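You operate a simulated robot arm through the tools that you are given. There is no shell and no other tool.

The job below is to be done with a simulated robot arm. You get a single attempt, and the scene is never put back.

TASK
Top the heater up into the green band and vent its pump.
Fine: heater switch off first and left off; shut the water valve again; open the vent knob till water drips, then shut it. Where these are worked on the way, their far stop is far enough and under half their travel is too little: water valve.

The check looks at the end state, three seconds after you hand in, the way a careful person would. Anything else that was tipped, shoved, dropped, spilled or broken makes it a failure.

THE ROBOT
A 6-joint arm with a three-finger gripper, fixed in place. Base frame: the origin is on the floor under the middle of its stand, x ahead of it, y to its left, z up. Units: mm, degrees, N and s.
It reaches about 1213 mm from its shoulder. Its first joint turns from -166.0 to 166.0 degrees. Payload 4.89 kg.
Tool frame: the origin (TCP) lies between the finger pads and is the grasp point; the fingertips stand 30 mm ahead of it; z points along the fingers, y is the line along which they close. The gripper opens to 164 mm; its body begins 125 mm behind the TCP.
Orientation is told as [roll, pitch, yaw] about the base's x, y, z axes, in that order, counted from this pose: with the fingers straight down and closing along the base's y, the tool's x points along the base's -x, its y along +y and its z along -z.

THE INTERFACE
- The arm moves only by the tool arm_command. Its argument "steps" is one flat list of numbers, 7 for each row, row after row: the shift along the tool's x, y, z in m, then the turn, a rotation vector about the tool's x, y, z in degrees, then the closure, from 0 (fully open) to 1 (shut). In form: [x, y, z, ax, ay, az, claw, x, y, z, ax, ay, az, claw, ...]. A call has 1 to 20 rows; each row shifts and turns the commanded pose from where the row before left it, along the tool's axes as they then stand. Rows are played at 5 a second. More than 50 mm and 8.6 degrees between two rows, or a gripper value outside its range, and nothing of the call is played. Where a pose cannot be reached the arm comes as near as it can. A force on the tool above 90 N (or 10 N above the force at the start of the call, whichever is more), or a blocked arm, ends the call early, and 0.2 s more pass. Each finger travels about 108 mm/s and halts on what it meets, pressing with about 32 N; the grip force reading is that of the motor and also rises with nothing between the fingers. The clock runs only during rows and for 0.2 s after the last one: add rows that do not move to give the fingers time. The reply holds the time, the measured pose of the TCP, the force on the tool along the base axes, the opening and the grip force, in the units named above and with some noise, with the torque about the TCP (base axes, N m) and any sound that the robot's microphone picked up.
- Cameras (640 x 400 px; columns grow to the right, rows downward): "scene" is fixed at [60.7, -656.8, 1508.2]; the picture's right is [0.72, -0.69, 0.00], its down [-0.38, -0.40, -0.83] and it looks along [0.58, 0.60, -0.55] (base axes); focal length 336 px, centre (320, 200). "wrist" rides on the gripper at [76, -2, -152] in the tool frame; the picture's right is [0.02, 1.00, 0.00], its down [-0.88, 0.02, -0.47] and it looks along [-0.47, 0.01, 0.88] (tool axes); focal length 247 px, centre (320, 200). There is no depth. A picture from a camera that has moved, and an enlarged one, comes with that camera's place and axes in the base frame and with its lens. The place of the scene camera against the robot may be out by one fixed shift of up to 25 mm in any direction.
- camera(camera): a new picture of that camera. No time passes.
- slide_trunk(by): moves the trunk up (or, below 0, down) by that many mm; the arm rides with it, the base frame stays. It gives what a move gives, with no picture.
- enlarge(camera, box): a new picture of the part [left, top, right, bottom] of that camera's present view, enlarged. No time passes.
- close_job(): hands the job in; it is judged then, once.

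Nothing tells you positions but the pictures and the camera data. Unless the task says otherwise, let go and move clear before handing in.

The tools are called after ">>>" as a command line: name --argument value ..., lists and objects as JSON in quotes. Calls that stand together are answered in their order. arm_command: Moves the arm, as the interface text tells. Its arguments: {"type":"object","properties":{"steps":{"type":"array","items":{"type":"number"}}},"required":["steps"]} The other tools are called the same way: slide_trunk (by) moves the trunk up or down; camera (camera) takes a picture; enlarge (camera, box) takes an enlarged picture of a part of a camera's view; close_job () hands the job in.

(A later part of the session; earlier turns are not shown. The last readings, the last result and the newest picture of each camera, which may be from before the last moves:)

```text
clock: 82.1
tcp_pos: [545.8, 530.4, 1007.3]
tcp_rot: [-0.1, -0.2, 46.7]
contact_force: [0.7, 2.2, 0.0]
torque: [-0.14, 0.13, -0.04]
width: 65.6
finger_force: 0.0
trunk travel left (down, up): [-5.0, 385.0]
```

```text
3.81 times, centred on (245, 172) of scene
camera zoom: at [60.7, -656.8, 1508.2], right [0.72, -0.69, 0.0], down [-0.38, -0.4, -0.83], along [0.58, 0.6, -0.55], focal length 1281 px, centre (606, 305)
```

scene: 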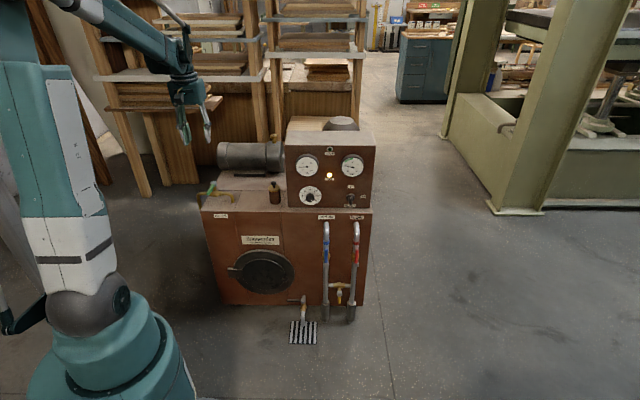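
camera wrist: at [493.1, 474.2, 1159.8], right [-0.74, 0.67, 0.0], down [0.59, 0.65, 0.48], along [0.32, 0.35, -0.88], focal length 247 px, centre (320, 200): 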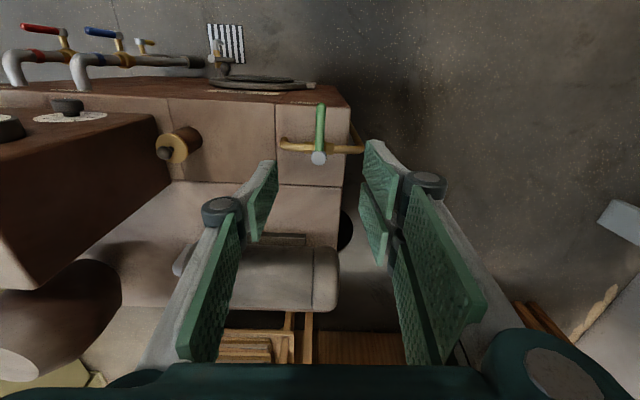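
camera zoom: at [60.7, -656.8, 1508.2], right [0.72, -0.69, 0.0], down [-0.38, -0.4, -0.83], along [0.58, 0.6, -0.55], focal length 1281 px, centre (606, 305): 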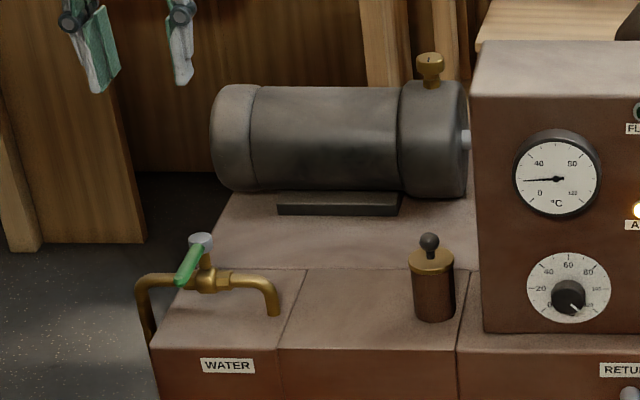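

The valve is shut just as it was at the start. Next is the vent knob, so I'll move over toward the pump at a safe height and look.

>>> arm_command --steps '[0, 0, -0.03, 0, 0, 0, 0.6, 0, 0, -0.03, 0, 0, 0, 0.6, -0.0267, -0.0295, 0, 0, 0, 0, 0.6, -0.0267, -0.0295, 0, 0, 0, 0, 0.6, -0.0267, -0.0295, 0, 0, 0, 0, 0.6, -0.0267, -0.0295, 0, 0, 0, 0, 0.6, -0.0267, -0.0295, 0, 0, 0, 0, 0.6, -0.0267, -0.0295, 0, 0, 0, 0, 0.6]'

>>> camera --camera "wrist"

>>> camera --camera "scene"

```text
clock: 83.9
tcp_pos: [782.6, 524.5, 1067.8]
tcp_rot: [-0.2, -0.1, 46.6]
contact_force: [-0.6, 0.0, 1.2]
torque: [0.07, -0.27, 0.0]
width: 65.6
finger_force: 0.0
trunk travel left (down, up): [-5.0, 385.0]
```

```text
taken
camera wrist: at [729.6, 468.6, 1219.7], right [-0.74, 0.67, 0.0], down [0.59, 0.65, 0.48], along [0.32, 0.35, -0.88], focal length 247 px, centre (320, 200)
```

wrist: 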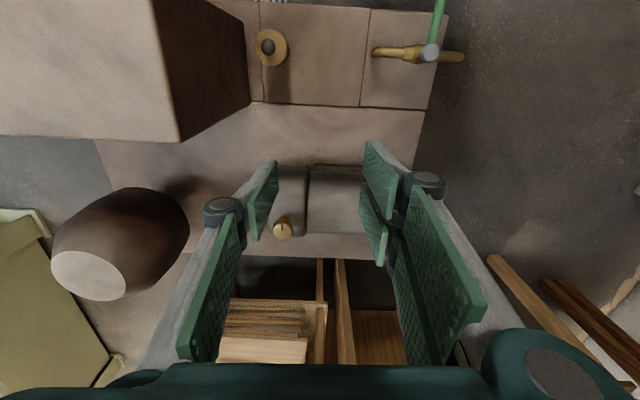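

```text
taken
```

scene: 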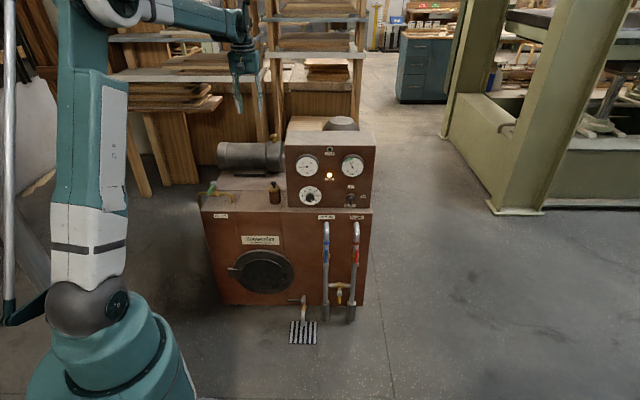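

The vent knob triangulates to about (947,610,858), clear of the gauge box, the tank and the shelves. I'll zoom in on it.

>>> enlarge --camera "wrist" --box '[240, 190, 330, 270]'

>>> enlarge --camera "scene" --box '[245, 120, 300, 180]'

```text
5.00 times, centred on (285, 230) of wrist
camera zoom: at [729.6, 468.6, 1219.7], right [-0.74, 0.67, 0.0], down [0.59, 0.65, 0.48], along [0.32, 0.35, -0.88], focal length 1235 px, centre (495, 50)
```

zoom: 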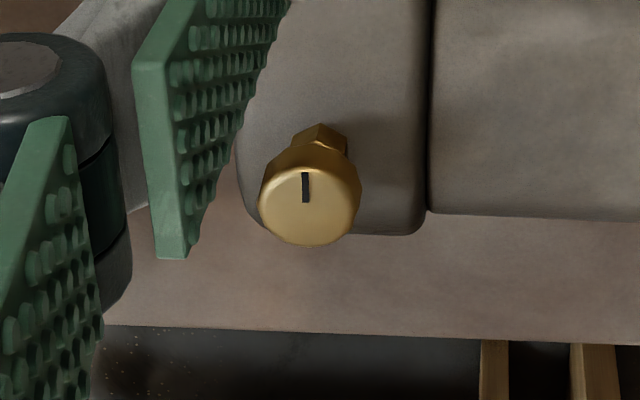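

```text
6.67 times, centred on (272, 150) of scene
camera zoom: at [60.7, -656.8, 1508.2], right [0.72, -0.69, 0.0], down [-0.38, -0.4, -0.83], along [0.58, 0.6, -0.55], focal length 2242 px, centre (637, 533)
```

zoom: 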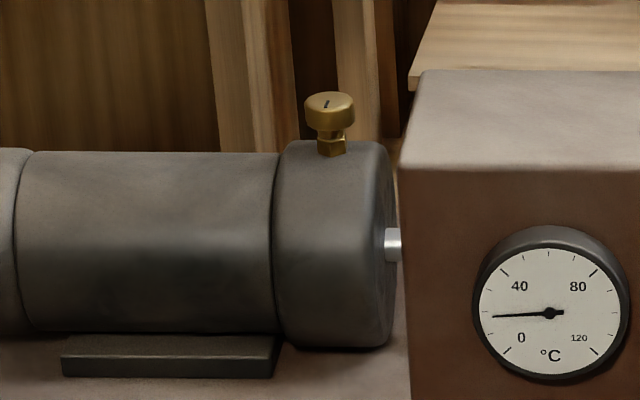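

The knob is a round cap about 35 mm across at roughly (957,617,850), with its mark pointing to the front. I'll raise the trunk for a better reach, then rotate and move above it.

>>> slide_trunk --by 150

>>> arm_command --steps '[0, 0, 0, 0, 0, 7.77, 0.6, 0, 0, 0, 0, 0, 7.77, 0.6, 0, 0, 0, 0, 0, 7.77, 0.6, 0, 0, 0, 0, 0, 7.77, 0.6, 0, 0, 0, 0, 0, 7.77, 0.6, 0, 0, 0, 0, 0, 7.77, 0.6, -0.0218, 0.0116, 0.0323, 0, 0, 0, 0.6, -0.0218, 0.0116, 0.0323, 0, 0, 0, 0.6, -0.0218, 0.0116, 0.0323, 0, 0, 0, 0.6, -0.0218, 0.0116, 0.0323, 0, 0, 0, 0.6, -0.0218, 0.0116, 0.0323, 0, 0, 0, 0.6, -0.0218, 0.0116, 0.0323, 0, 0, 0, 0.6, -0.0218, 0.0116, 0.0323, 0, 0, 0, 0.6, -0.0218, 0.0116, 0.0323, 0, 0, 0, 0.6]'

>>> camera --camera "wrist"

>>> camera --camera "scene"

```text
clock: 85.7
tcp_pos: [780.3, 524.7, 1217.3]
tcp_rot: [0.0, -0.1, 46.6]
contact_force: [0.2, -0.7, 0.5]
torque: [0.0, 0.03, 0.04]
width: 65.6
finger_force: 0.1
trunk travel left (down, up): [-155.0, 235.0]
```

```text
clock: 88.7
tcp_pos: [959.3, 617.6, 962.3]
tcp_rot: [0.1, -0.1, 0.0]
contact_force: [-0.3, 0.3, 2.2]
torque: [0.12, -0.21, -0.02]
width: 65.6
finger_force: 0.0
trunk travel left (down, up): [-155.0, 235.0]
```

```text
taken
camera wrist: at [881.0, 615.6, 1113.5], right [-0.02, 1.0, 0.0], down [0.88, 0.02, 0.48], along [0.48, 0.01, -0.88], focal length 247 px, centre (320, 200)
```

wrist: 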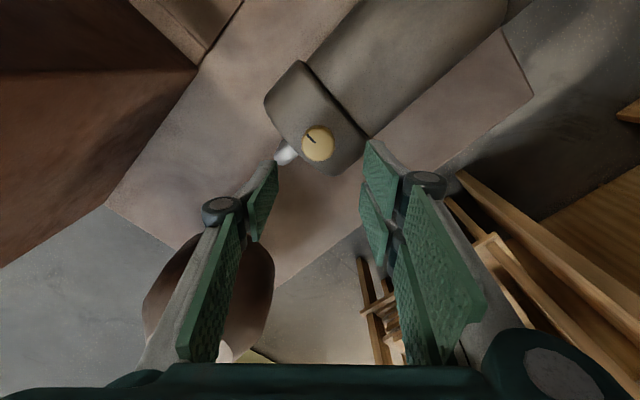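

```text
taken
```

scene: 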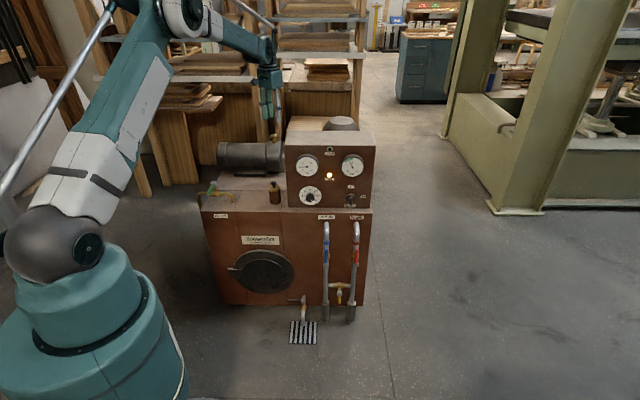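

>>> enlarge --camera "wrist" --box '[260, 100, 380, 190]'

>>> enlarge --camera "scene" --box '[245, 80, 320, 150]'

```text
4.44 times, centred on (320, 145) of wrist
camera zoom: at [881.0, 615.6, 1113.5], right [-0.02, 1.0, 0.0], down [0.88, 0.02, 0.48], along [0.48, 0.01, -0.88], focal length 1098 px, centre (320, 444)
```

zoom: 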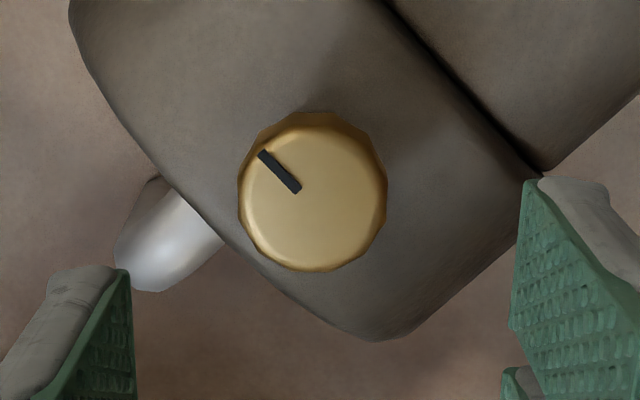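

```text
5.71 times, centred on (282, 115) of scene
camera zoom: at [60.7, -656.8, 1508.2], right [0.72, -0.69, 0.0], down [-0.38, -0.4, -0.83], along [0.58, 0.6, -0.55], focal length 1922 px, centre (534, 686)
```

zoom: 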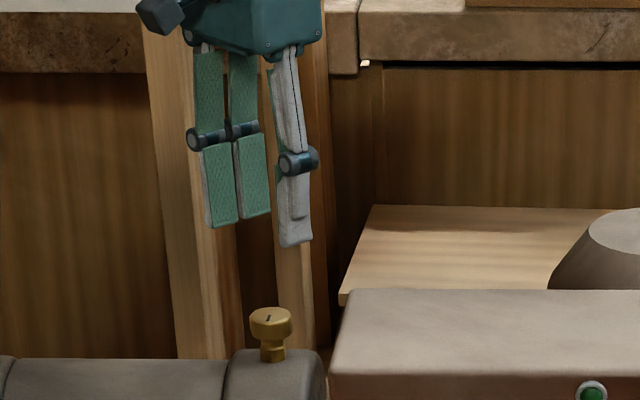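

The cap's top centre refines to (954,615.5,855). I'll centre on it and lower so the fingertips come alongside the cap.

>>> arm_command --steps '[0.0053, -0.0021, 0.02, 0, 0, 0, 0.62, 0, 0, 0.03, 0, 0, 0, 0.62, 0, 0, 0.03, 0, 0, 0, 0.62, 0, 0, 0.012, 0, 0, 0, 0.62]'

>>> camera --camera "wrist"

>>> enlarge --camera "scene" --box '[245, 80, 320, 150]'

```text
clock: 89.7
tcp_pos: [951.6, 614.3, 867.6]
tcp_rot: [0.0, -0.2, -0.1]
contact_force: [-0.4, 0.4, -0.6]
torque: [0.01, -0.03, -0.07]
width: 62.3
finger_force: 0.1
trunk travel left (down, up): [-155.0, 235.0]
```

```text
taken
camera wrist: at [874.6, 613.4, 1019.4], right [-0.02, 1.0, 0.0], down [0.88, 0.02, 0.48], along [0.48, 0.01, -0.88], focal length 247 px, centre (320, 200)
```

wrist: 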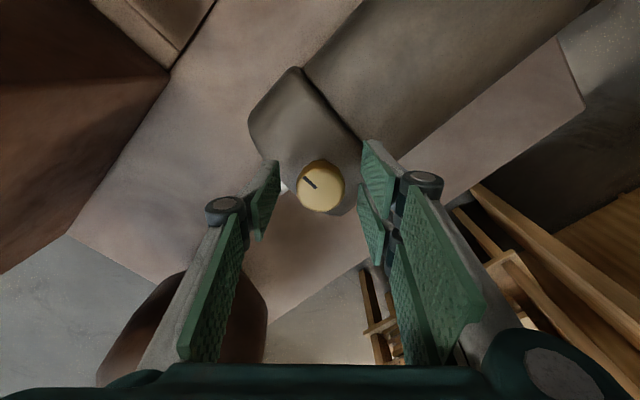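

```text
5.71 times, centred on (282, 115) of scene
camera zoom: at [60.7, -656.8, 1508.2], right [0.72, -0.69, 0.0], down [-0.38, -0.4, -0.83], along [0.58, 0.6, -0.55], focal length 1922 px, centre (534, 686)
```

zoom: 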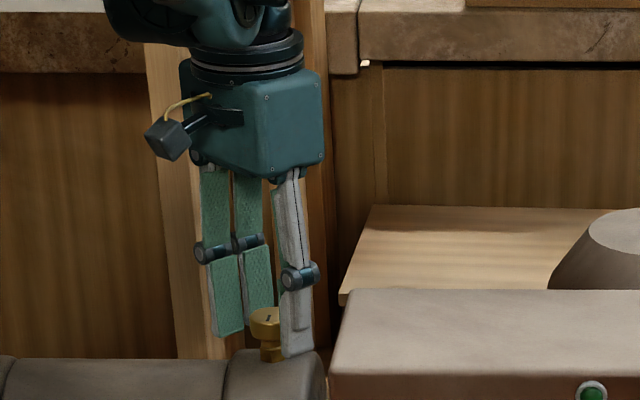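

Centred within 2 mm and not touching. I'll close onto the cap.

>>> arm_command --steps '[-0.0015, 0.0013, 0, 0, 0, 0, 0.7, 0, 0, 0, 0, 0, 0, 0.78, 0, 0, 0, 0, 0, 0, 0.82, 0, 0, 0, 0, 0, 0, 0.82]'

>>> enlarge --camera "wrist" --box '[240, 120, 400, 270]'

```text
clock: 90.7
tcp_pos: [955.1, 616.4, 867.9]
tcp_rot: [0.1, -0.1, -0.2]
contact_force: [-6.4, -19.8, -7.2]
torque: [-0.52, 0.2, -0.02]
width: 34.2
finger_force: 44.7
trunk travel left (down, up): [-155.0, 235.0]
```

```text
2.67 times, centred on (320, 195) of wrist
camera zoom: at [877.0, 614.0, 1019.4], right [-0.02, 1.0, 0.0], down [0.88, 0.02, 0.48], along [0.48, 0.01, -0.88], focal length 659 px, centre (320, 213)
```

zoom: 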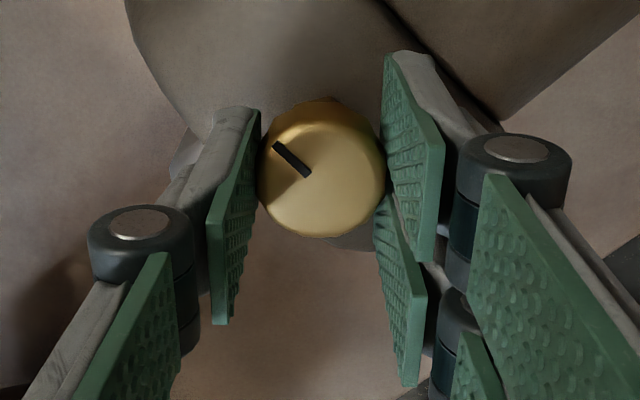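

The cap is gripped evenly. I'll open the vent counter-clockwise in steps, listening for hissing or dripping.

>>> arm_command --steps '[0, -0.0008, 0, 0, 0, -5, 0.82, 0, 0, 0, 0, 0, -5, 0.82, 0, 0, 0, 0, 0, -5, 0.82, 0, 0, 0, 0, 0, -5, 0.82]'

>>> enlarge --camera "wrist" --box '[240, 120, 400, 270]'

>>> enlarge --camera "scene" --box '[245, 110, 385, 215]'

```text
clock: 91.7
tcp_pos: [955.0, 614.6, 868.3]
tcp_rot: [0.1, -0.2, 19.9]
contact_force: [-20.0, -33.2, -19.8]
torque: [-0.53, 0.65, -0.03]
width: 34.6
finger_force: 44.4
trunk travel left (down, up): [-155.0, 235.0]
```

```text
2.67 times, centred on (320, 195) of wrist
camera zoom: at [882.5, 587.9, 1019.5], right [-0.36, 0.93, 0.0], down [0.82, 0.32, 0.48], along [0.44, 0.17, -0.88], focal length 659 px, centre (320, 213)
```

zoom: 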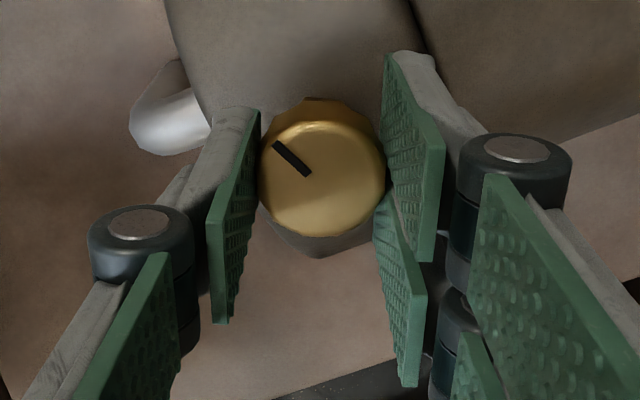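

```text
3.81 times, centred on (315, 162) of scene
camera zoom: at [60.7, -656.8, 1508.2], right [0.72, -0.69, 0.0], down [-0.38, -0.4, -0.83], along [0.58, 0.6, -0.55], focal length 1281 px, centre (339, 343)
```

zoom: 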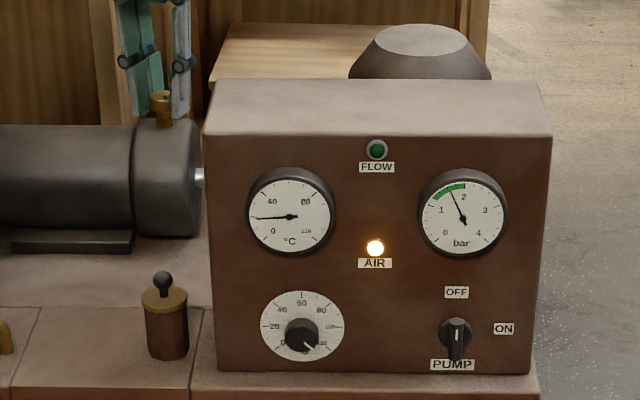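

The knob is turning with the grip and there's no sound yet. I'll trim the centring a little and turn further.

>>> arm_command --steps '[0.0012, -0.001, 0.0005, 0, 0, -6, 0.82, 0, 0, 0, 0, 0, -6, 0.82, 0, 0, 0, 0, 0, -6, 0.82, 0, 0, 0, 0, 0, -6, 0.82]'

>>> enlarge --camera "scene" --box '[245, 110, 385, 215]'

```text
clock: 92.7
tcp_pos: [954.9, 614.7, 867.8]
tcp_rot: [0.0, -0.3, 44.0]
contact_force: [14.3, -7.9, -2.5]
torque: [0.23, -0.57, -0.01]
width: 34.4
finger_force: 44.9
trunk travel left (down, up): [-155.0, 235.0]
```

```text
3.81 times, centred on (315, 162) of scene
camera zoom: at [60.7, -656.8, 1508.2], right [0.72, -0.69, 0.0], down [-0.38, -0.4, -0.83], along [0.58, 0.6, -0.55], focal length 1281 px, centre (339, 343)
```

zoom: 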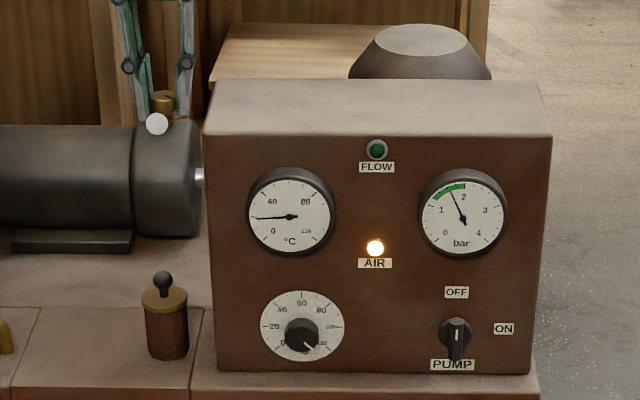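

A white puff has appeared at the vent, so air is escaping. I'll look closer and check the gauge.

>>> enlarge --camera "scene" --box '[260, 120, 300, 155]'

>>> enlarge --camera "scene" --box '[340, 140, 385, 185]'

>>> enlarge --camera "wrist" --box '[240, 120, 400, 270]'

```text
11.43 times, centred on (280, 138) of scene
camera zoom: at [60.7, -656.8, 1508.2], right [0.72, -0.69, 0.0], down [-0.38, -0.4, -0.83], along [0.58, 0.6, -0.55], focal length 3844 px, centre (777, 914)
```

zoom: 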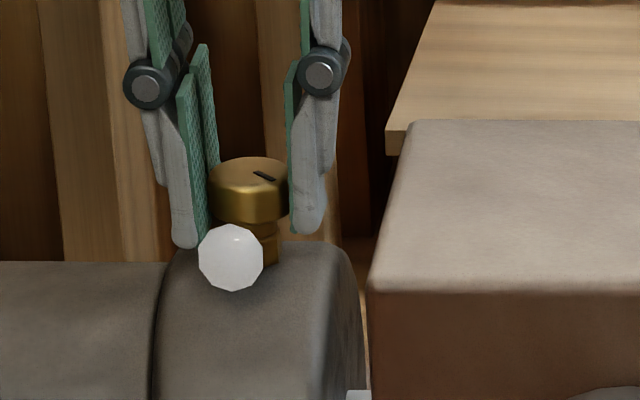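

```text
8.89 times, centred on (362, 162) of scene
camera zoom: at [60.7, -656.8, 1508.2], right [0.72, -0.69, 0.0], down [-0.38, -0.4, -0.83], along [0.58, 0.6, -0.55], focal length 2990 px, centre (-58, 533)
```

zoom: 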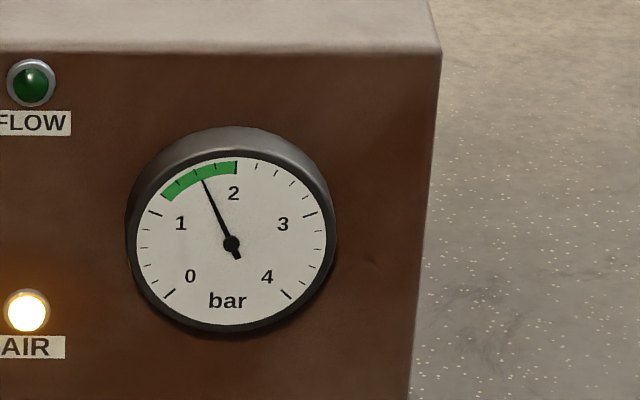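

```text
2.67 times, centred on (320, 195) of wrist
camera zoom: at [899.8, 561.2, 1019.4], right [-0.71, 0.7, 0.0], down [0.62, 0.62, 0.48], along [0.34, 0.34, -0.88], focal length 659 px, centre (320, 213)
```

zoom: 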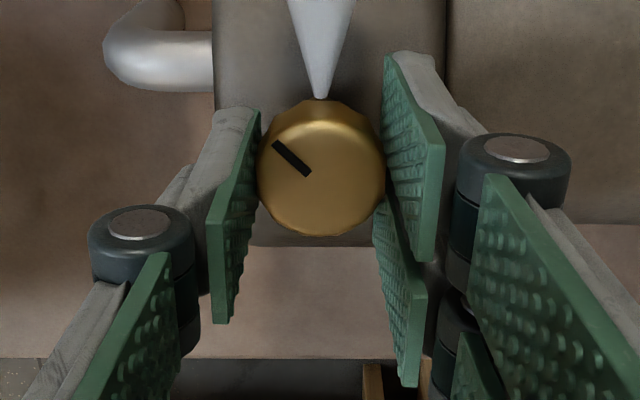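

A cone of air is venting toward the front and the pressure is steady. I'll hold here and watch for water.

>>> arm_command --steps '[0, 0, 0, 0, 0, 0, 0.82, 0, 0, 0, 0, 0, 0, 0.82, 0, 0, 0, 0, 0, 0, 0.82, 0, 0, 0, 0, 0, 0, 0.82, 0, 0, 0, 0, 0, 0, 0.82, 0, 0, 0, 0, 0, 0, 0.82, 0, 0, 0, 0, 0, 0, 0.82]'

>>> enlarge --camera "scene" --box '[260, 120, 300, 155]'

>>> enlarge --camera "scene" --box '[320, 135, 390, 185]'

>>> enlarge --camera "wrist" --box '[240, 120, 400, 270]'

```text
clock: 94.3
tcp_pos: [954.1, 614.6, 867.3]
tcp_rot: [0.1, -0.3, 44.0]
contact_force: [36.0, 7.8, 17.7]
torque: [0.21, -1.02, 0.06]
width: 34.3
finger_force: 44.7
trunk travel left (down, up): [-155.0, 235.0]
```

```text
11.43 times, centred on (280, 138) of scene
camera zoom: at [60.7, -656.8, 1508.2], right [0.72, -0.69, 0.0], down [-0.38, -0.4, -0.83], along [0.58, 0.6, -0.55], focal length 3844 px, centre (777, 914)
```

zoom: 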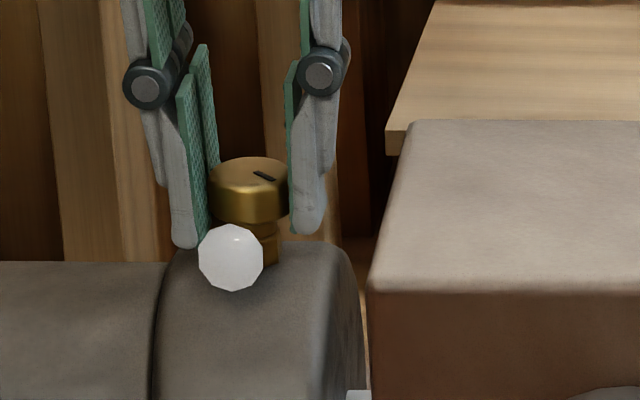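

```text
8.00 times, centred on (355, 160) of scene
camera zoom: at [60.7, -656.8, 1508.2], right [0.72, -0.69, 0.0], down [-0.38, -0.4, -0.83], along [0.58, 0.6, -0.55], focal length 2691 px, centre (40, 520)
```

zoom: 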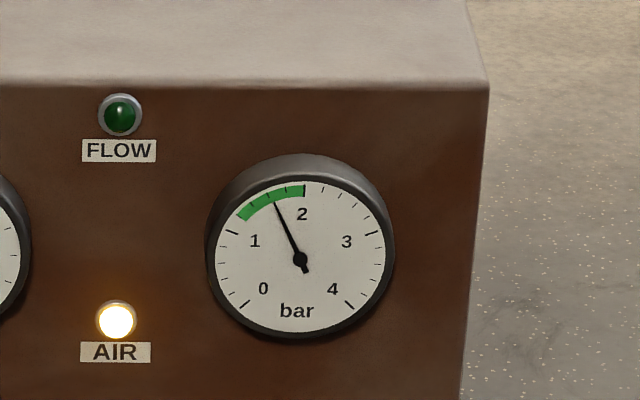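

```text
2.67 times, centred on (320, 195) of wrist
camera zoom: at [899.6, 561.3, 1019.4], right [-0.71, 0.7, 0.0], down [0.62, 0.62, 0.48], along [0.34, 0.34, -0.88], focal length 659 px, centre (320, 213)
```

zoom: 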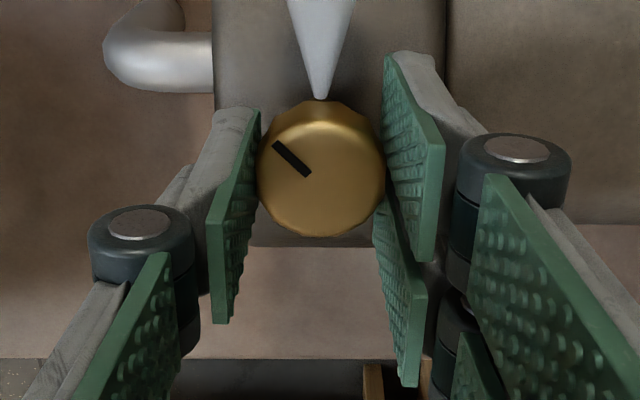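

Air is still venting and the pressure is steady. I'll keep holding, with a slight trim to ease the side force.

>>> arm_command --steps '[-0.0005, -0.0005, 0, 0, 0, 0, 0.82, 0, 0, 0, 0, 0, 0, 0.82, 0, 0, 0, 0, 0, 0, 0.82, 0, 0, 0, 0, 0, 0, 0.82, 0, 0, 0, 0, 0, 0, 0.82, 0, 0, 0, 0, 0, 0, 0.82, 0, 0, 0, 0, 0, 0, 0.82]'

>>> enlarge --camera "scene" --box '[260, 120, 300, 155]'

>>> enlarge --camera "scene" --box '[320, 135, 390, 185]'

```text
clock: 95.9
tcp_pos: [954.5, 614.1, 867.8]
tcp_rot: [0.0, -0.2, 44.0]
contact_force: [13.6, 5.1, 12.6]
torque: [0.18, -0.12, 0.03]
width: 34.3
finger_force: 45.3
trunk travel left (down, up): [-155.0, 235.0]
```

```text
11.43 times, centred on (280, 138) of scene
camera zoom: at [60.7, -656.8, 1508.2], right [0.72, -0.69, 0.0], down [-0.38, -0.4, -0.83], along [0.58, 0.6, -0.55], focal length 3844 px, centre (777, 914)
```

zoom: 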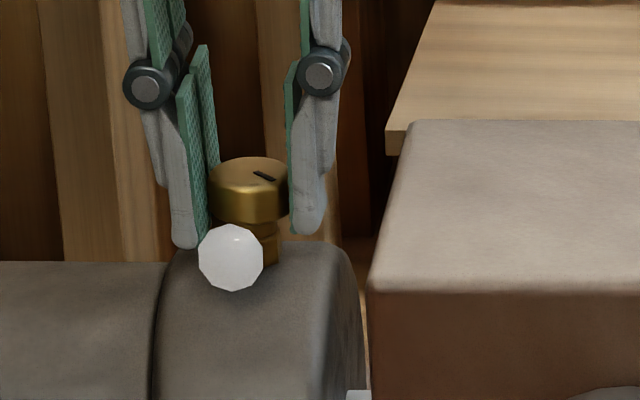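

```text
8.00 times, centred on (355, 160) of scene
camera zoom: at [60.7, -656.8, 1508.2], right [0.72, -0.69, 0.0], down [-0.38, -0.4, -0.83], along [0.58, 0.6, -0.55], focal length 2691 px, centre (40, 520)
```

zoom: 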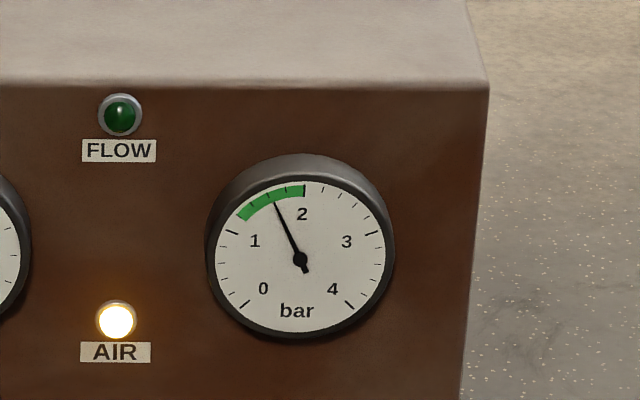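

>>> arm_command --steps '[0, 0, 0, 0, 0, 0, 0.82, 0, 0, 0, 0, 0, 0, 0.82, 0, 0, 0, 0, 0, 0, 0.82, 0, 0, 0, 0, 0, 0, 0.82, 0, 0, 0, 0, 0, 0, 0.82, 0, 0, 0, 0, 0, 0, 0.82, 0, 0, 0, 0, 0, 0, 0.82, 0, 0, 0, 0, 0, 0, 0.82, 0, 0, 0, 0, 0, 0, 0.82, 0, 0, 0, 0, 0, 0, 0.82]'

>>> enlarge --camera "scene" --box '[260, 120, 300, 155]'

>>> enlarge --camera "scene" --box '[320, 135, 390, 185]'

```text
clock: 98.1
tcp_pos: [955.0, 615.0, 868.0]
tcp_rot: [0.0, -0.2, 44.0]
contact_force: [0.0, 2.3, 2.1]
torque: [0.09, 0.1, -0.03]
width: 34.2
finger_force: 45.2
trunk travel left (down, up): [-155.0, 235.0]
```

```text
11.43 times, centred on (280, 138) of scene
camera zoom: at [60.7, -656.8, 1508.2], right [0.72, -0.69, 0.0], down [-0.38, -0.4, -0.83], along [0.58, 0.6, -0.55], focal length 3844 px, centre (777, 914)
```

zoom: 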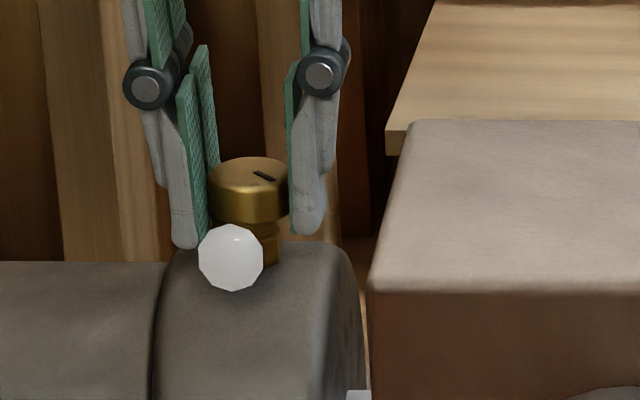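

```text
8.00 times, centred on (355, 160) of scene
camera zoom: at [60.7, -656.8, 1508.2], right [0.72, -0.69, 0.0], down [-0.38, -0.4, -0.83], along [0.58, 0.6, -0.55], focal length 2691 px, centre (40, 520)
```

zoom: 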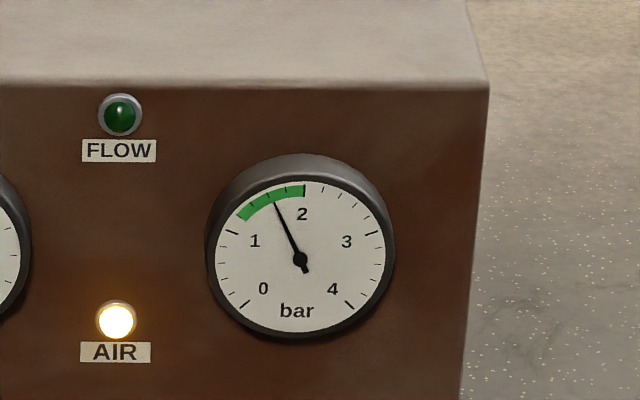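

Air is still escaping, slowly. I'll open the vent a bit further, to about 65°, and keep watching.

>>> arm_command --steps '[0, 0, 0, 0, 0, -7, 0.82, 0, 0, 0, 0, 0, -7, 0.82, 0, 0, 0, 0, 0, -7, 0.82, 0, 0, 0, 0, 0, 0, 0.82, 0, 0, 0, 0, 0, 0, 0.82, 0, 0, 0, 0, 0, 0, 0.82, 0, 0, 0, 0, 0, 0, 0.82]'

>>> enlarge --camera "scene" --box '[260, 120, 300, 155]'

>>> enlarge --camera "scene" --box '[320, 135, 390, 185]'

>>> enlarge --camera "wrist" --box '[240, 120, 400, 270]'

```text
clock: 99.7
tcp_pos: [956.1, 614.3, 867.7]
tcp_rot: [-0.1, -0.2, 65.0]
contact_force: [1.2, 0.3, 2.4]
torque: [0.02, 0.11, 0.02]
width: 34.2
finger_force: 44.9
trunk travel left (down, up): [-155.0, 235.0]
```

```text
11.43 times, centred on (280, 138) of scene
camera zoom: at [60.7, -656.8, 1508.2], right [0.72, -0.69, 0.0], down [-0.38, -0.4, -0.83], along [0.58, 0.6, -0.55], focal length 3844 px, centre (777, 914)
```

zoom: 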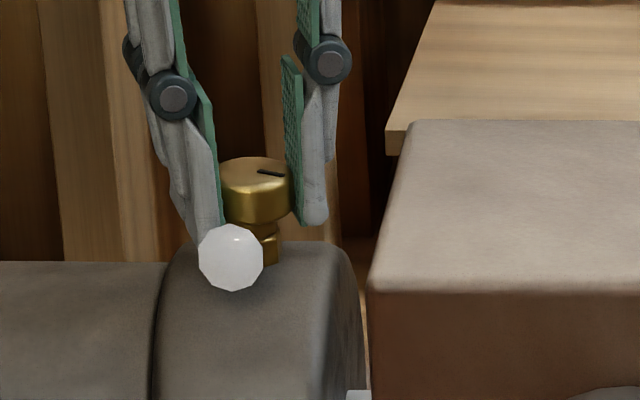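

```text
8.00 times, centred on (355, 160) of scene
camera zoom: at [60.7, -656.8, 1508.2], right [0.72, -0.69, 0.0], down [-0.38, -0.4, -0.83], along [0.58, 0.6, -0.55], focal length 2691 px, centre (40, 520)
```

zoom: 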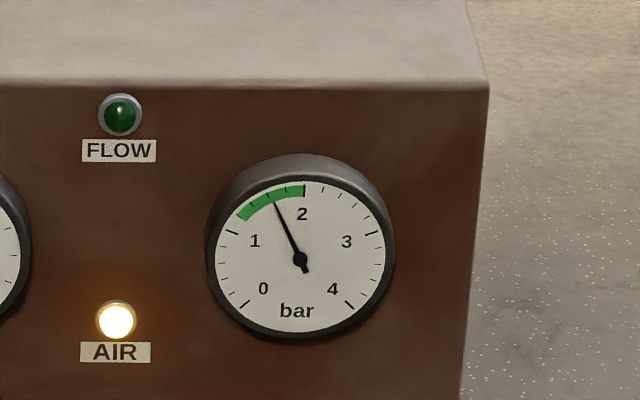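

```text
2.67 times, centred on (320, 195) of wrist
camera zoom: at [922.6, 545.6, 1019.4], right [-0.92, 0.4, 0.0], down [0.35, 0.81, 0.48], along [0.19, 0.44, -0.88], focal length 659 px, centre (320, 213)
```

zoom: 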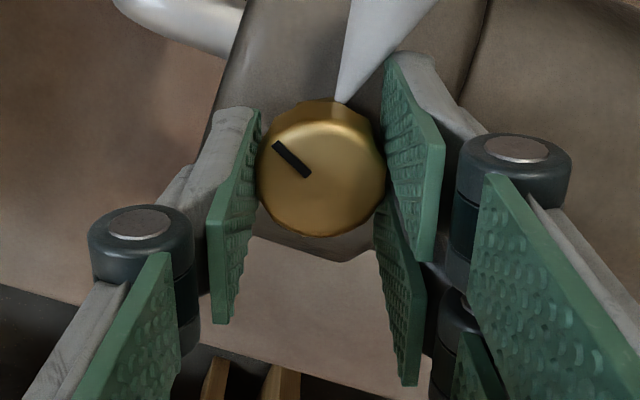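

>>> arm_command --steps '[0, 0, 0, 0, 0, 0, 0.82, 0, 0, 0, 0, 0, 0, 0.82, 0, 0, 0, 0, 0, 0, 0.82, 0, 0, 0, 0, 0, 0, 0.82, 0, 0, 0, 0, 0, 0, 0.82, 0, 0, 0, 0, 0, 0, 0.82, 0, 0, 0, 0, 0, 0, 0.82, 0, 0, 0, 0, 0, 0, 0.82, 0, 0, 0, 0, 0, 0, 0.82, 0, 0, 0, 0, 0, 0, 0.82]'

>>> enlarge --camera "scene" --box '[260, 120, 300, 155]'

>>> enlarge --camera "scene" --box '[320, 135, 390, 185]'

```text
clock: 101.9
tcp_pos: [955.0, 614.9, 868.8]
tcp_rot: [0.0, -0.3, 65.1]
contact_force: [2.0, 1.5, 3.1]
torque: [0.12, 0.05, -0.02]
width: 34.3
finger_force: 45.4
trunk travel left (down, up): [-155.0, 235.0]
```

```text
11.43 times, centred on (280, 138) of scene
camera zoom: at [60.7, -656.8, 1508.2], right [0.72, -0.69, 0.0], down [-0.38, -0.4, -0.83], along [0.58, 0.6, -0.55], focal length 3844 px, centre (777, 914)
```

zoom: 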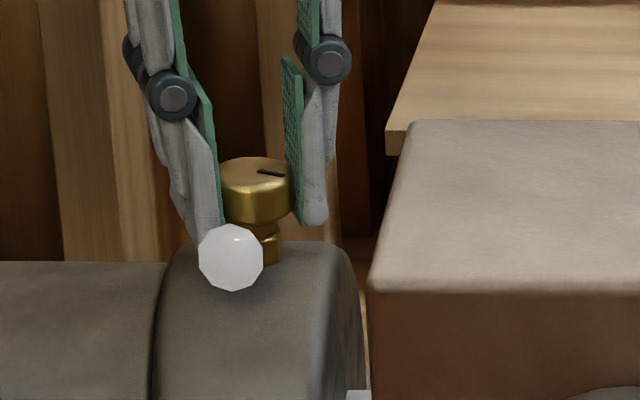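

```text
8.00 times, centred on (355, 160) of scene
camera zoom: at [60.7, -656.8, 1508.2], right [0.72, -0.69, 0.0], down [-0.38, -0.4, -0.83], along [0.58, 0.6, -0.55], focal length 2691 px, centre (40, 520)
```

zoom: 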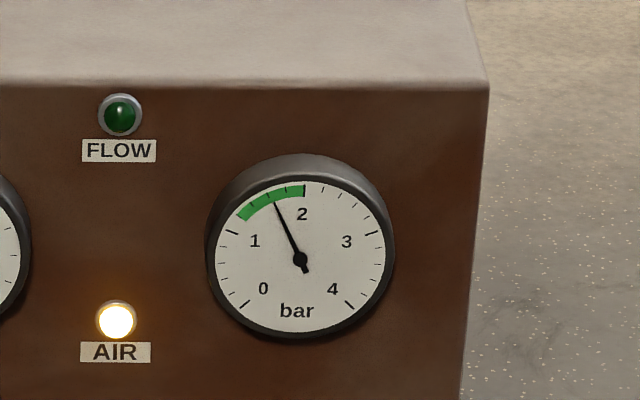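

Still air at 1.66 bar. I'll open to about 90° and keep holding.

>>> arm_command --steps '[0, 0, 0, 0, 0, -6, 0.82, 0, 0, 0, 0, 0, -6, 0.82, 0, 0, 0, 0, 0, -6, 0.82, 0, 0, 0, 0, 0, -6, 0.82, 0, 0, 0, 0, 0, 0, 0.82, 0, 0, 0, 0, 0, 0, 0.82, 0, 0, 0, 0, 0, 0, 0.82, 0, 0, 0, 0, 0, 0, 0.82, 0, 0, 0, 0, 0, 0, 0.82]'

>>> enlarge --camera "scene" --box '[260, 120, 300, 155]'

>>> enlarge --camera "scene" --box '[320, 135, 390, 185]'

>>> enlarge --camera "wrist" --box '[240, 120, 400, 270]'

```text
clock: 103.9
tcp_pos: [954.5, 614.1, 868.1]
tcp_rot: [-0.1, -0.3, 89.0]
contact_force: [9.8, 10.6, 10.3]
torque: [0.26, -0.11, 0.01]
width: 34.4
finger_force: 44.8
trunk travel left (down, up): [-155.0, 235.0]
```

```text
11.43 times, centred on (280, 138) of scene
camera zoom: at [60.7, -656.8, 1508.2], right [0.72, -0.69, 0.0], down [-0.38, -0.4, -0.83], along [0.58, 0.6, -0.55], focal length 3844 px, centre (777, 914)
```

zoom: 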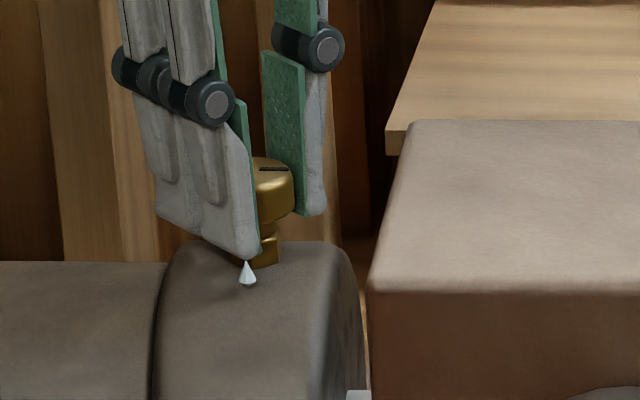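

```text
8.00 times, centred on (355, 160) of scene
camera zoom: at [60.7, -656.8, 1508.2], right [0.72, -0.69, 0.0], down [-0.38, -0.4, -0.83], along [0.58, 0.6, -0.55], focal length 2691 px, centre (40, 520)
```

zoom: 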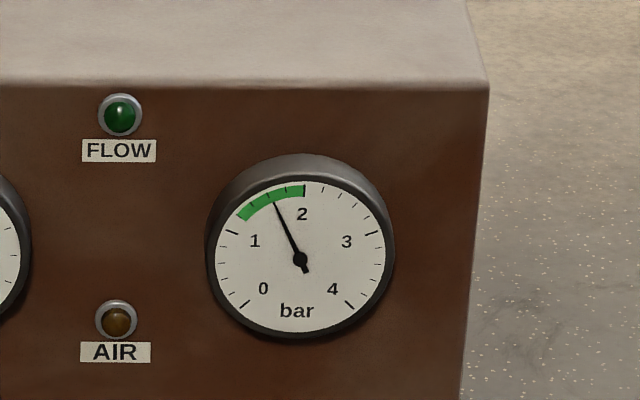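

```text
2.67 times, centred on (320, 195) of wrist
camera zoom: at [953.7, 539.2, 1019.4], right [-1.0, 0.0, 0.0], down [0.0, 0.88, 0.48], along [0.0, 0.48, -0.88], focal length 659 px, centre (320, 213)
```

zoom: 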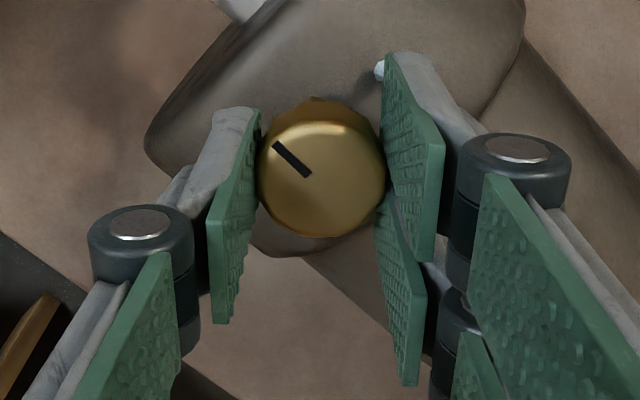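

The AIR lamp has gone out and a water drop is hanging at the vent. I'll shut it straight away, clockwise back to its start.

>>> arm_command --steps '[0, 0, 0, 0, 0, 8.1, 0.82, 0, 0, 0, 0, 0, 8.1, 0.82, 0, 0, 0, 0, 0, 8.1, 0.82, 0, 0, 0, 0, 0, 8.1, 0.82, 0, 0, 0, 0, 0, 8.1, 0.82, 0, 0, 0, 0, 0, 8.1, 0.82, 0, 0, 0, 0, 0, 8.1, 0.82, 0, 0, 0, 0, 0, 8.1, 0.82, 0, 0, 0, 0, 0, 8.1, 0.82, 0, 0, 0, 0, 0, 8.1, 0.82, 0, 0, 0, 0, 0, 8.1, 0.82]'

>>> enlarge --camera "scene" --box '[260, 120, 300, 155]'

>>> enlarge --camera "wrist" --box '[240, 120, 400, 270]'

>>> enlarge --camera "scene" --box '[320, 135, 390, 185]'

```text
clock: 106.3
tcp_pos: [954.6, 614.3, 867.3]
tcp_rot: [0.2, -0.1, -0.2]
contact_force: [8.9, 14.4, 11.4]
torque: [0.35, -0.68, 0.01]
width: 34.3
finger_force: 45.1
trunk travel left (down, up): [-155.0, 235.0]
```

```text
11.43 times, centred on (280, 138) of scene
camera zoom: at [60.7, -656.8, 1508.2], right [0.72, -0.69, 0.0], down [-0.38, -0.4, -0.83], along [0.58, 0.6, -0.55], focal length 3844 px, centre (777, 914)
```

zoom: 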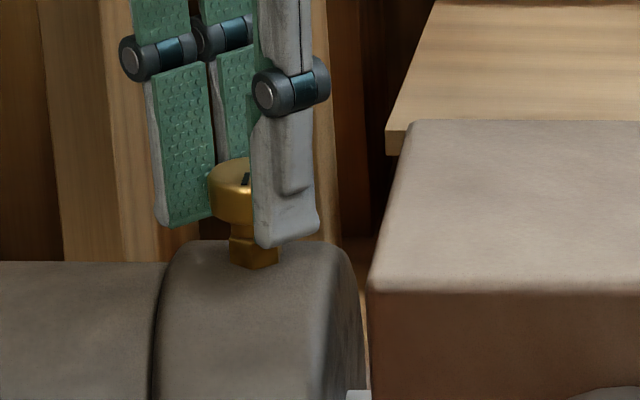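

```text
2.67 times, centred on (320, 195) of wrist
camera zoom: at [876.7, 614.0, 1019.0], right [-0.02, 1.0, 0.0], down [0.88, 0.01, 0.47], along [0.47, 0.01, -0.88], focal length 659 px, centre (320, 213)
```

zoom: 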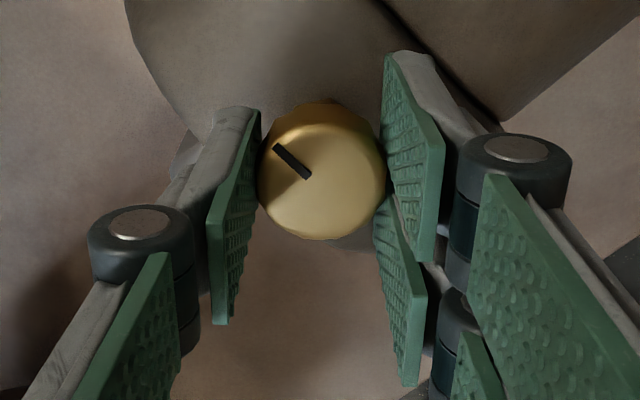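

```text
8.00 times, centred on (355, 160) of scene
camera zoom: at [60.7, -656.8, 1508.2], right [0.72, -0.69, 0.0], down [-0.38, -0.4, -0.83], along [0.58, 0.6, -0.55], focal length 2691 px, centre (40, 520)
```

zoom: 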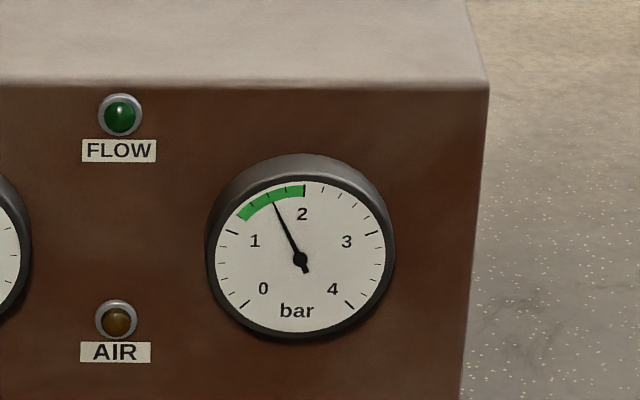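

The drip has stopped, the AIR lamp is off and the pressure is about 1.64. I'll nudge a few degrees more to make sure the vent is seated.

>>> arm_command --steps '[0, 0, 0, 0, 0, 3, 0.82, 0, 0, 0, 0, 0, 3, 0.82]'

>>> enlarge --camera "wrist" --box '[240, 120, 400, 270]'

```text
clock: 106.9
tcp_pos: [954.4, 615.1, 867.1]
tcp_rot: [0.1, -0.1, -6.2]
contact_force: [-4.2, 6.5, 1.5]
torque: [0.16, 0.2, 0.5]
width: 34.3
finger_force: 45.3
trunk travel left (down, up): [-155.0, 235.0]
```

```text
2.67 times, centred on (320, 195) of wrist
camera zoom: at [877.2, 622.0, 1018.7], right [0.09, 1.0, 0.0], down [0.88, -0.08, 0.47], along [0.47, -0.04, -0.88], focal length 659 px, centre (320, 213)
```

zoom: 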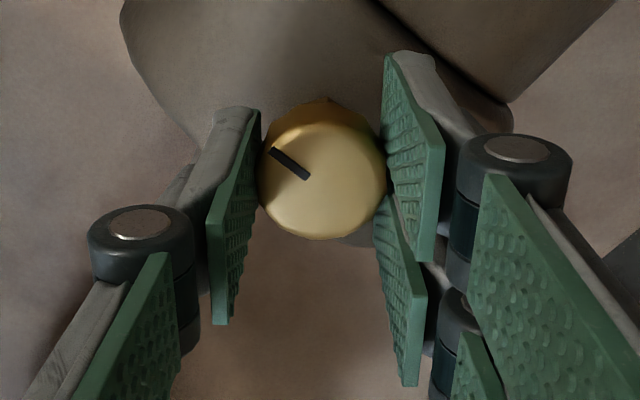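

It's at its shut stop: torque built up and the cap slipped slightly in the grip. I'll release and lift straight up.

>>> arm_command --steps '[0, 0, 0, 0, 0, 0, 0.75, 0, 0, 0, 0, 0, 0, 0.65, 0, 0, 0, 0, 0, 0, 0.6, 0, 0, -0.03, 0, 0, 0, 0.6, 0, 0, -0.04, 0, 0, 0, 0.6, 0, 0, -0.045, 0, 0, 0, 0.6, 0, 0, -0.045, 0, 0, 0, 0.6, 0, 0, -0.045, 0, 0, 0, 0.6]'

>>> camera --camera "wrist"

>>> enlarge --camera "scene" --box '[245, 110, 385, 215]'

```text
clock: 108.7
tcp_pos: [954.4, 613.6, 1072.2]
tcp_rot: [0.1, -0.1, -6.1]
contact_force: [0.2, 0.8, -0.7]
torque: [-0.07, 0.14, 0.0]
width: 65.5
finger_force: 0.1
trunk travel left (down, up): [-155.0, 235.0]
```

```text
taken
camera wrist: at [877.5, 621.4, 1224.3], right [0.09, 1.0, 0.0], down [0.88, -0.08, 0.48], along [0.47, -0.04, -0.88], focal length 247 px, centre (320, 200)
```

wrist: 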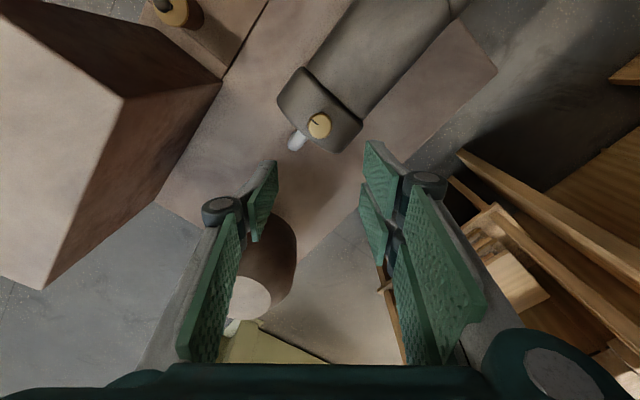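

```text
3.81 times, centred on (315, 162) of scene
camera zoom: at [60.7, -656.8, 1508.2], right [0.72, -0.69, 0.0], down [-0.38, -0.4, -0.83], along [0.58, 0.6, -0.55], focal length 1281 px, centre (339, 343)
```

zoom: 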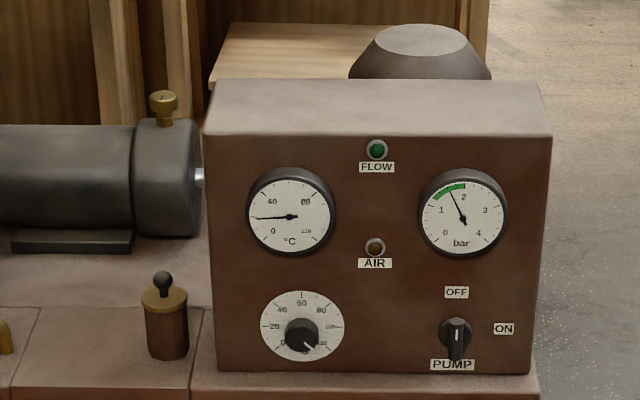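

The pump is vented, the AIR lamp is off and the gauge is in the green. I'll retreat clear of the heater, then do a last check of everything.

>>> arm_command --steps '[0.035, -0.02, -0.02, 0, 0, 0, 0.4, 0.04, -0.02, -0.01, 0, 0, 0, 0.4, 0.04, -0.02, 0, 0, 0, 0, 0.4, 0.04, -0.02, 0, 0, 0, 0, 0.4, 0.04, -0.02, 0, 0, 0, 0, 0.4, 0.04, -0.02, 0, 0, 0, 0, 0.4, 0.04, -0.02, 0, 0, 0, 0, 0.4, 0, 0, 0, 0, 0, 0, 0.4, 0, 0, 0, 0, 0, 0, 0.4, 0, 0, 0, 0, 0, 0, 0.4, 0, 0, 0, 0, 0, 0, 0.4, 0, 0, 0, 0, 0, 0, 0.4]'

>>> camera --camera "scene"

>>> enlarge --camera "scene" --box '[190, 120, 300, 225]'

>>> enlarge --camera "scene" --box '[295, 140, 385, 215]'

>>> enlarge --camera "scene" --box '[260, 120, 300, 155]'

>>> camera --camera "wrist"

```text
clock: 111.3
tcp_pos: [666.9, 504.3, 1100.7]
tcp_rot: [0.2, -0.2, -6.1]
contact_force: [0.1, -0.7, -1.1]
torque: [-0.02, 0.0, 0.01]
width: 98.4
finger_force: 0.1
trunk travel left (down, up): [-155.0, 235.0]
```

```text
taken
```

scene: 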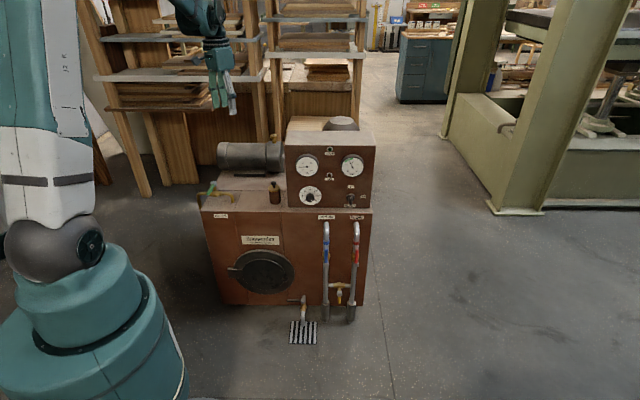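

```text
3.81 times, centred on (245, 172) of scene
camera zoom: at [60.7, -656.8, 1508.2], right [0.72, -0.69, 0.0], down [-0.38, -0.4, -0.83], along [0.58, 0.6, -0.55], focal length 1281 px, centre (606, 305)
```

zoom: 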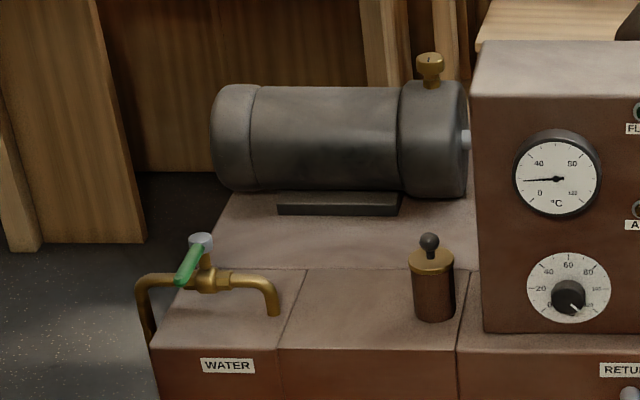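

```text
5.33 times, centred on (340, 178) of scene
camera zoom: at [60.7, -656.8, 1508.2], right [0.72, -0.69, 0.0], down [-0.38, -0.4, -0.83], along [0.58, 0.6, -0.55], focal length 1794 px, centre (213, 320)
```

zoom: 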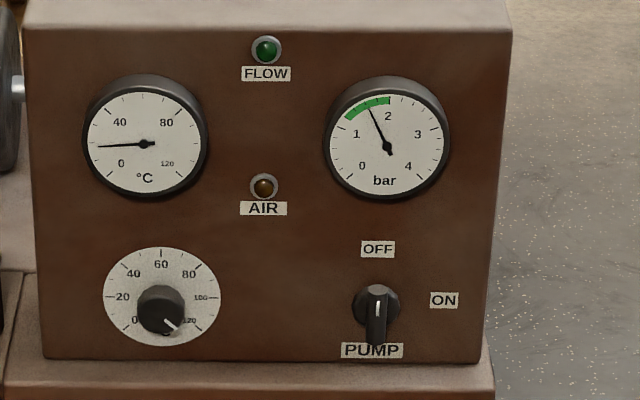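

```text
11.43 times, centred on (280, 138) of scene
camera zoom: at [60.7, -656.8, 1508.2], right [0.72, -0.69, 0.0], down [-0.38, -0.4, -0.83], along [0.58, 0.6, -0.55], focal length 3844 px, centre (777, 914)
```

zoom: 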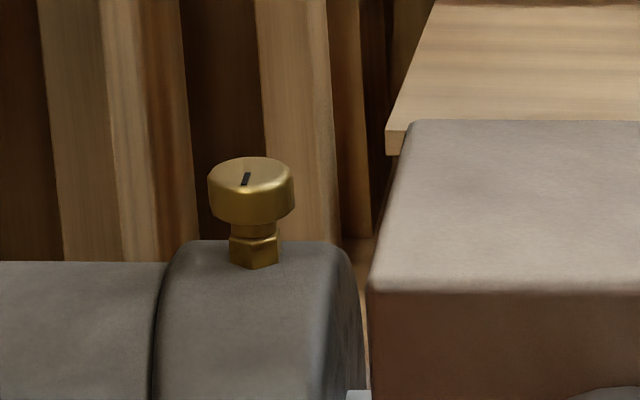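

```text
taken
camera wrist: at [589.2, 510.9, 1253.0], right [0.09, 1.0, 0.0], down [0.88, -0.08, 0.48], along [0.47, -0.04, -0.88], focal length 247 px, centre (320, 200)
```

wrist: 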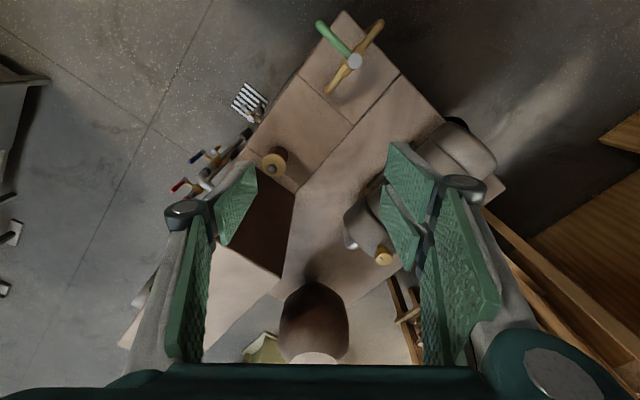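

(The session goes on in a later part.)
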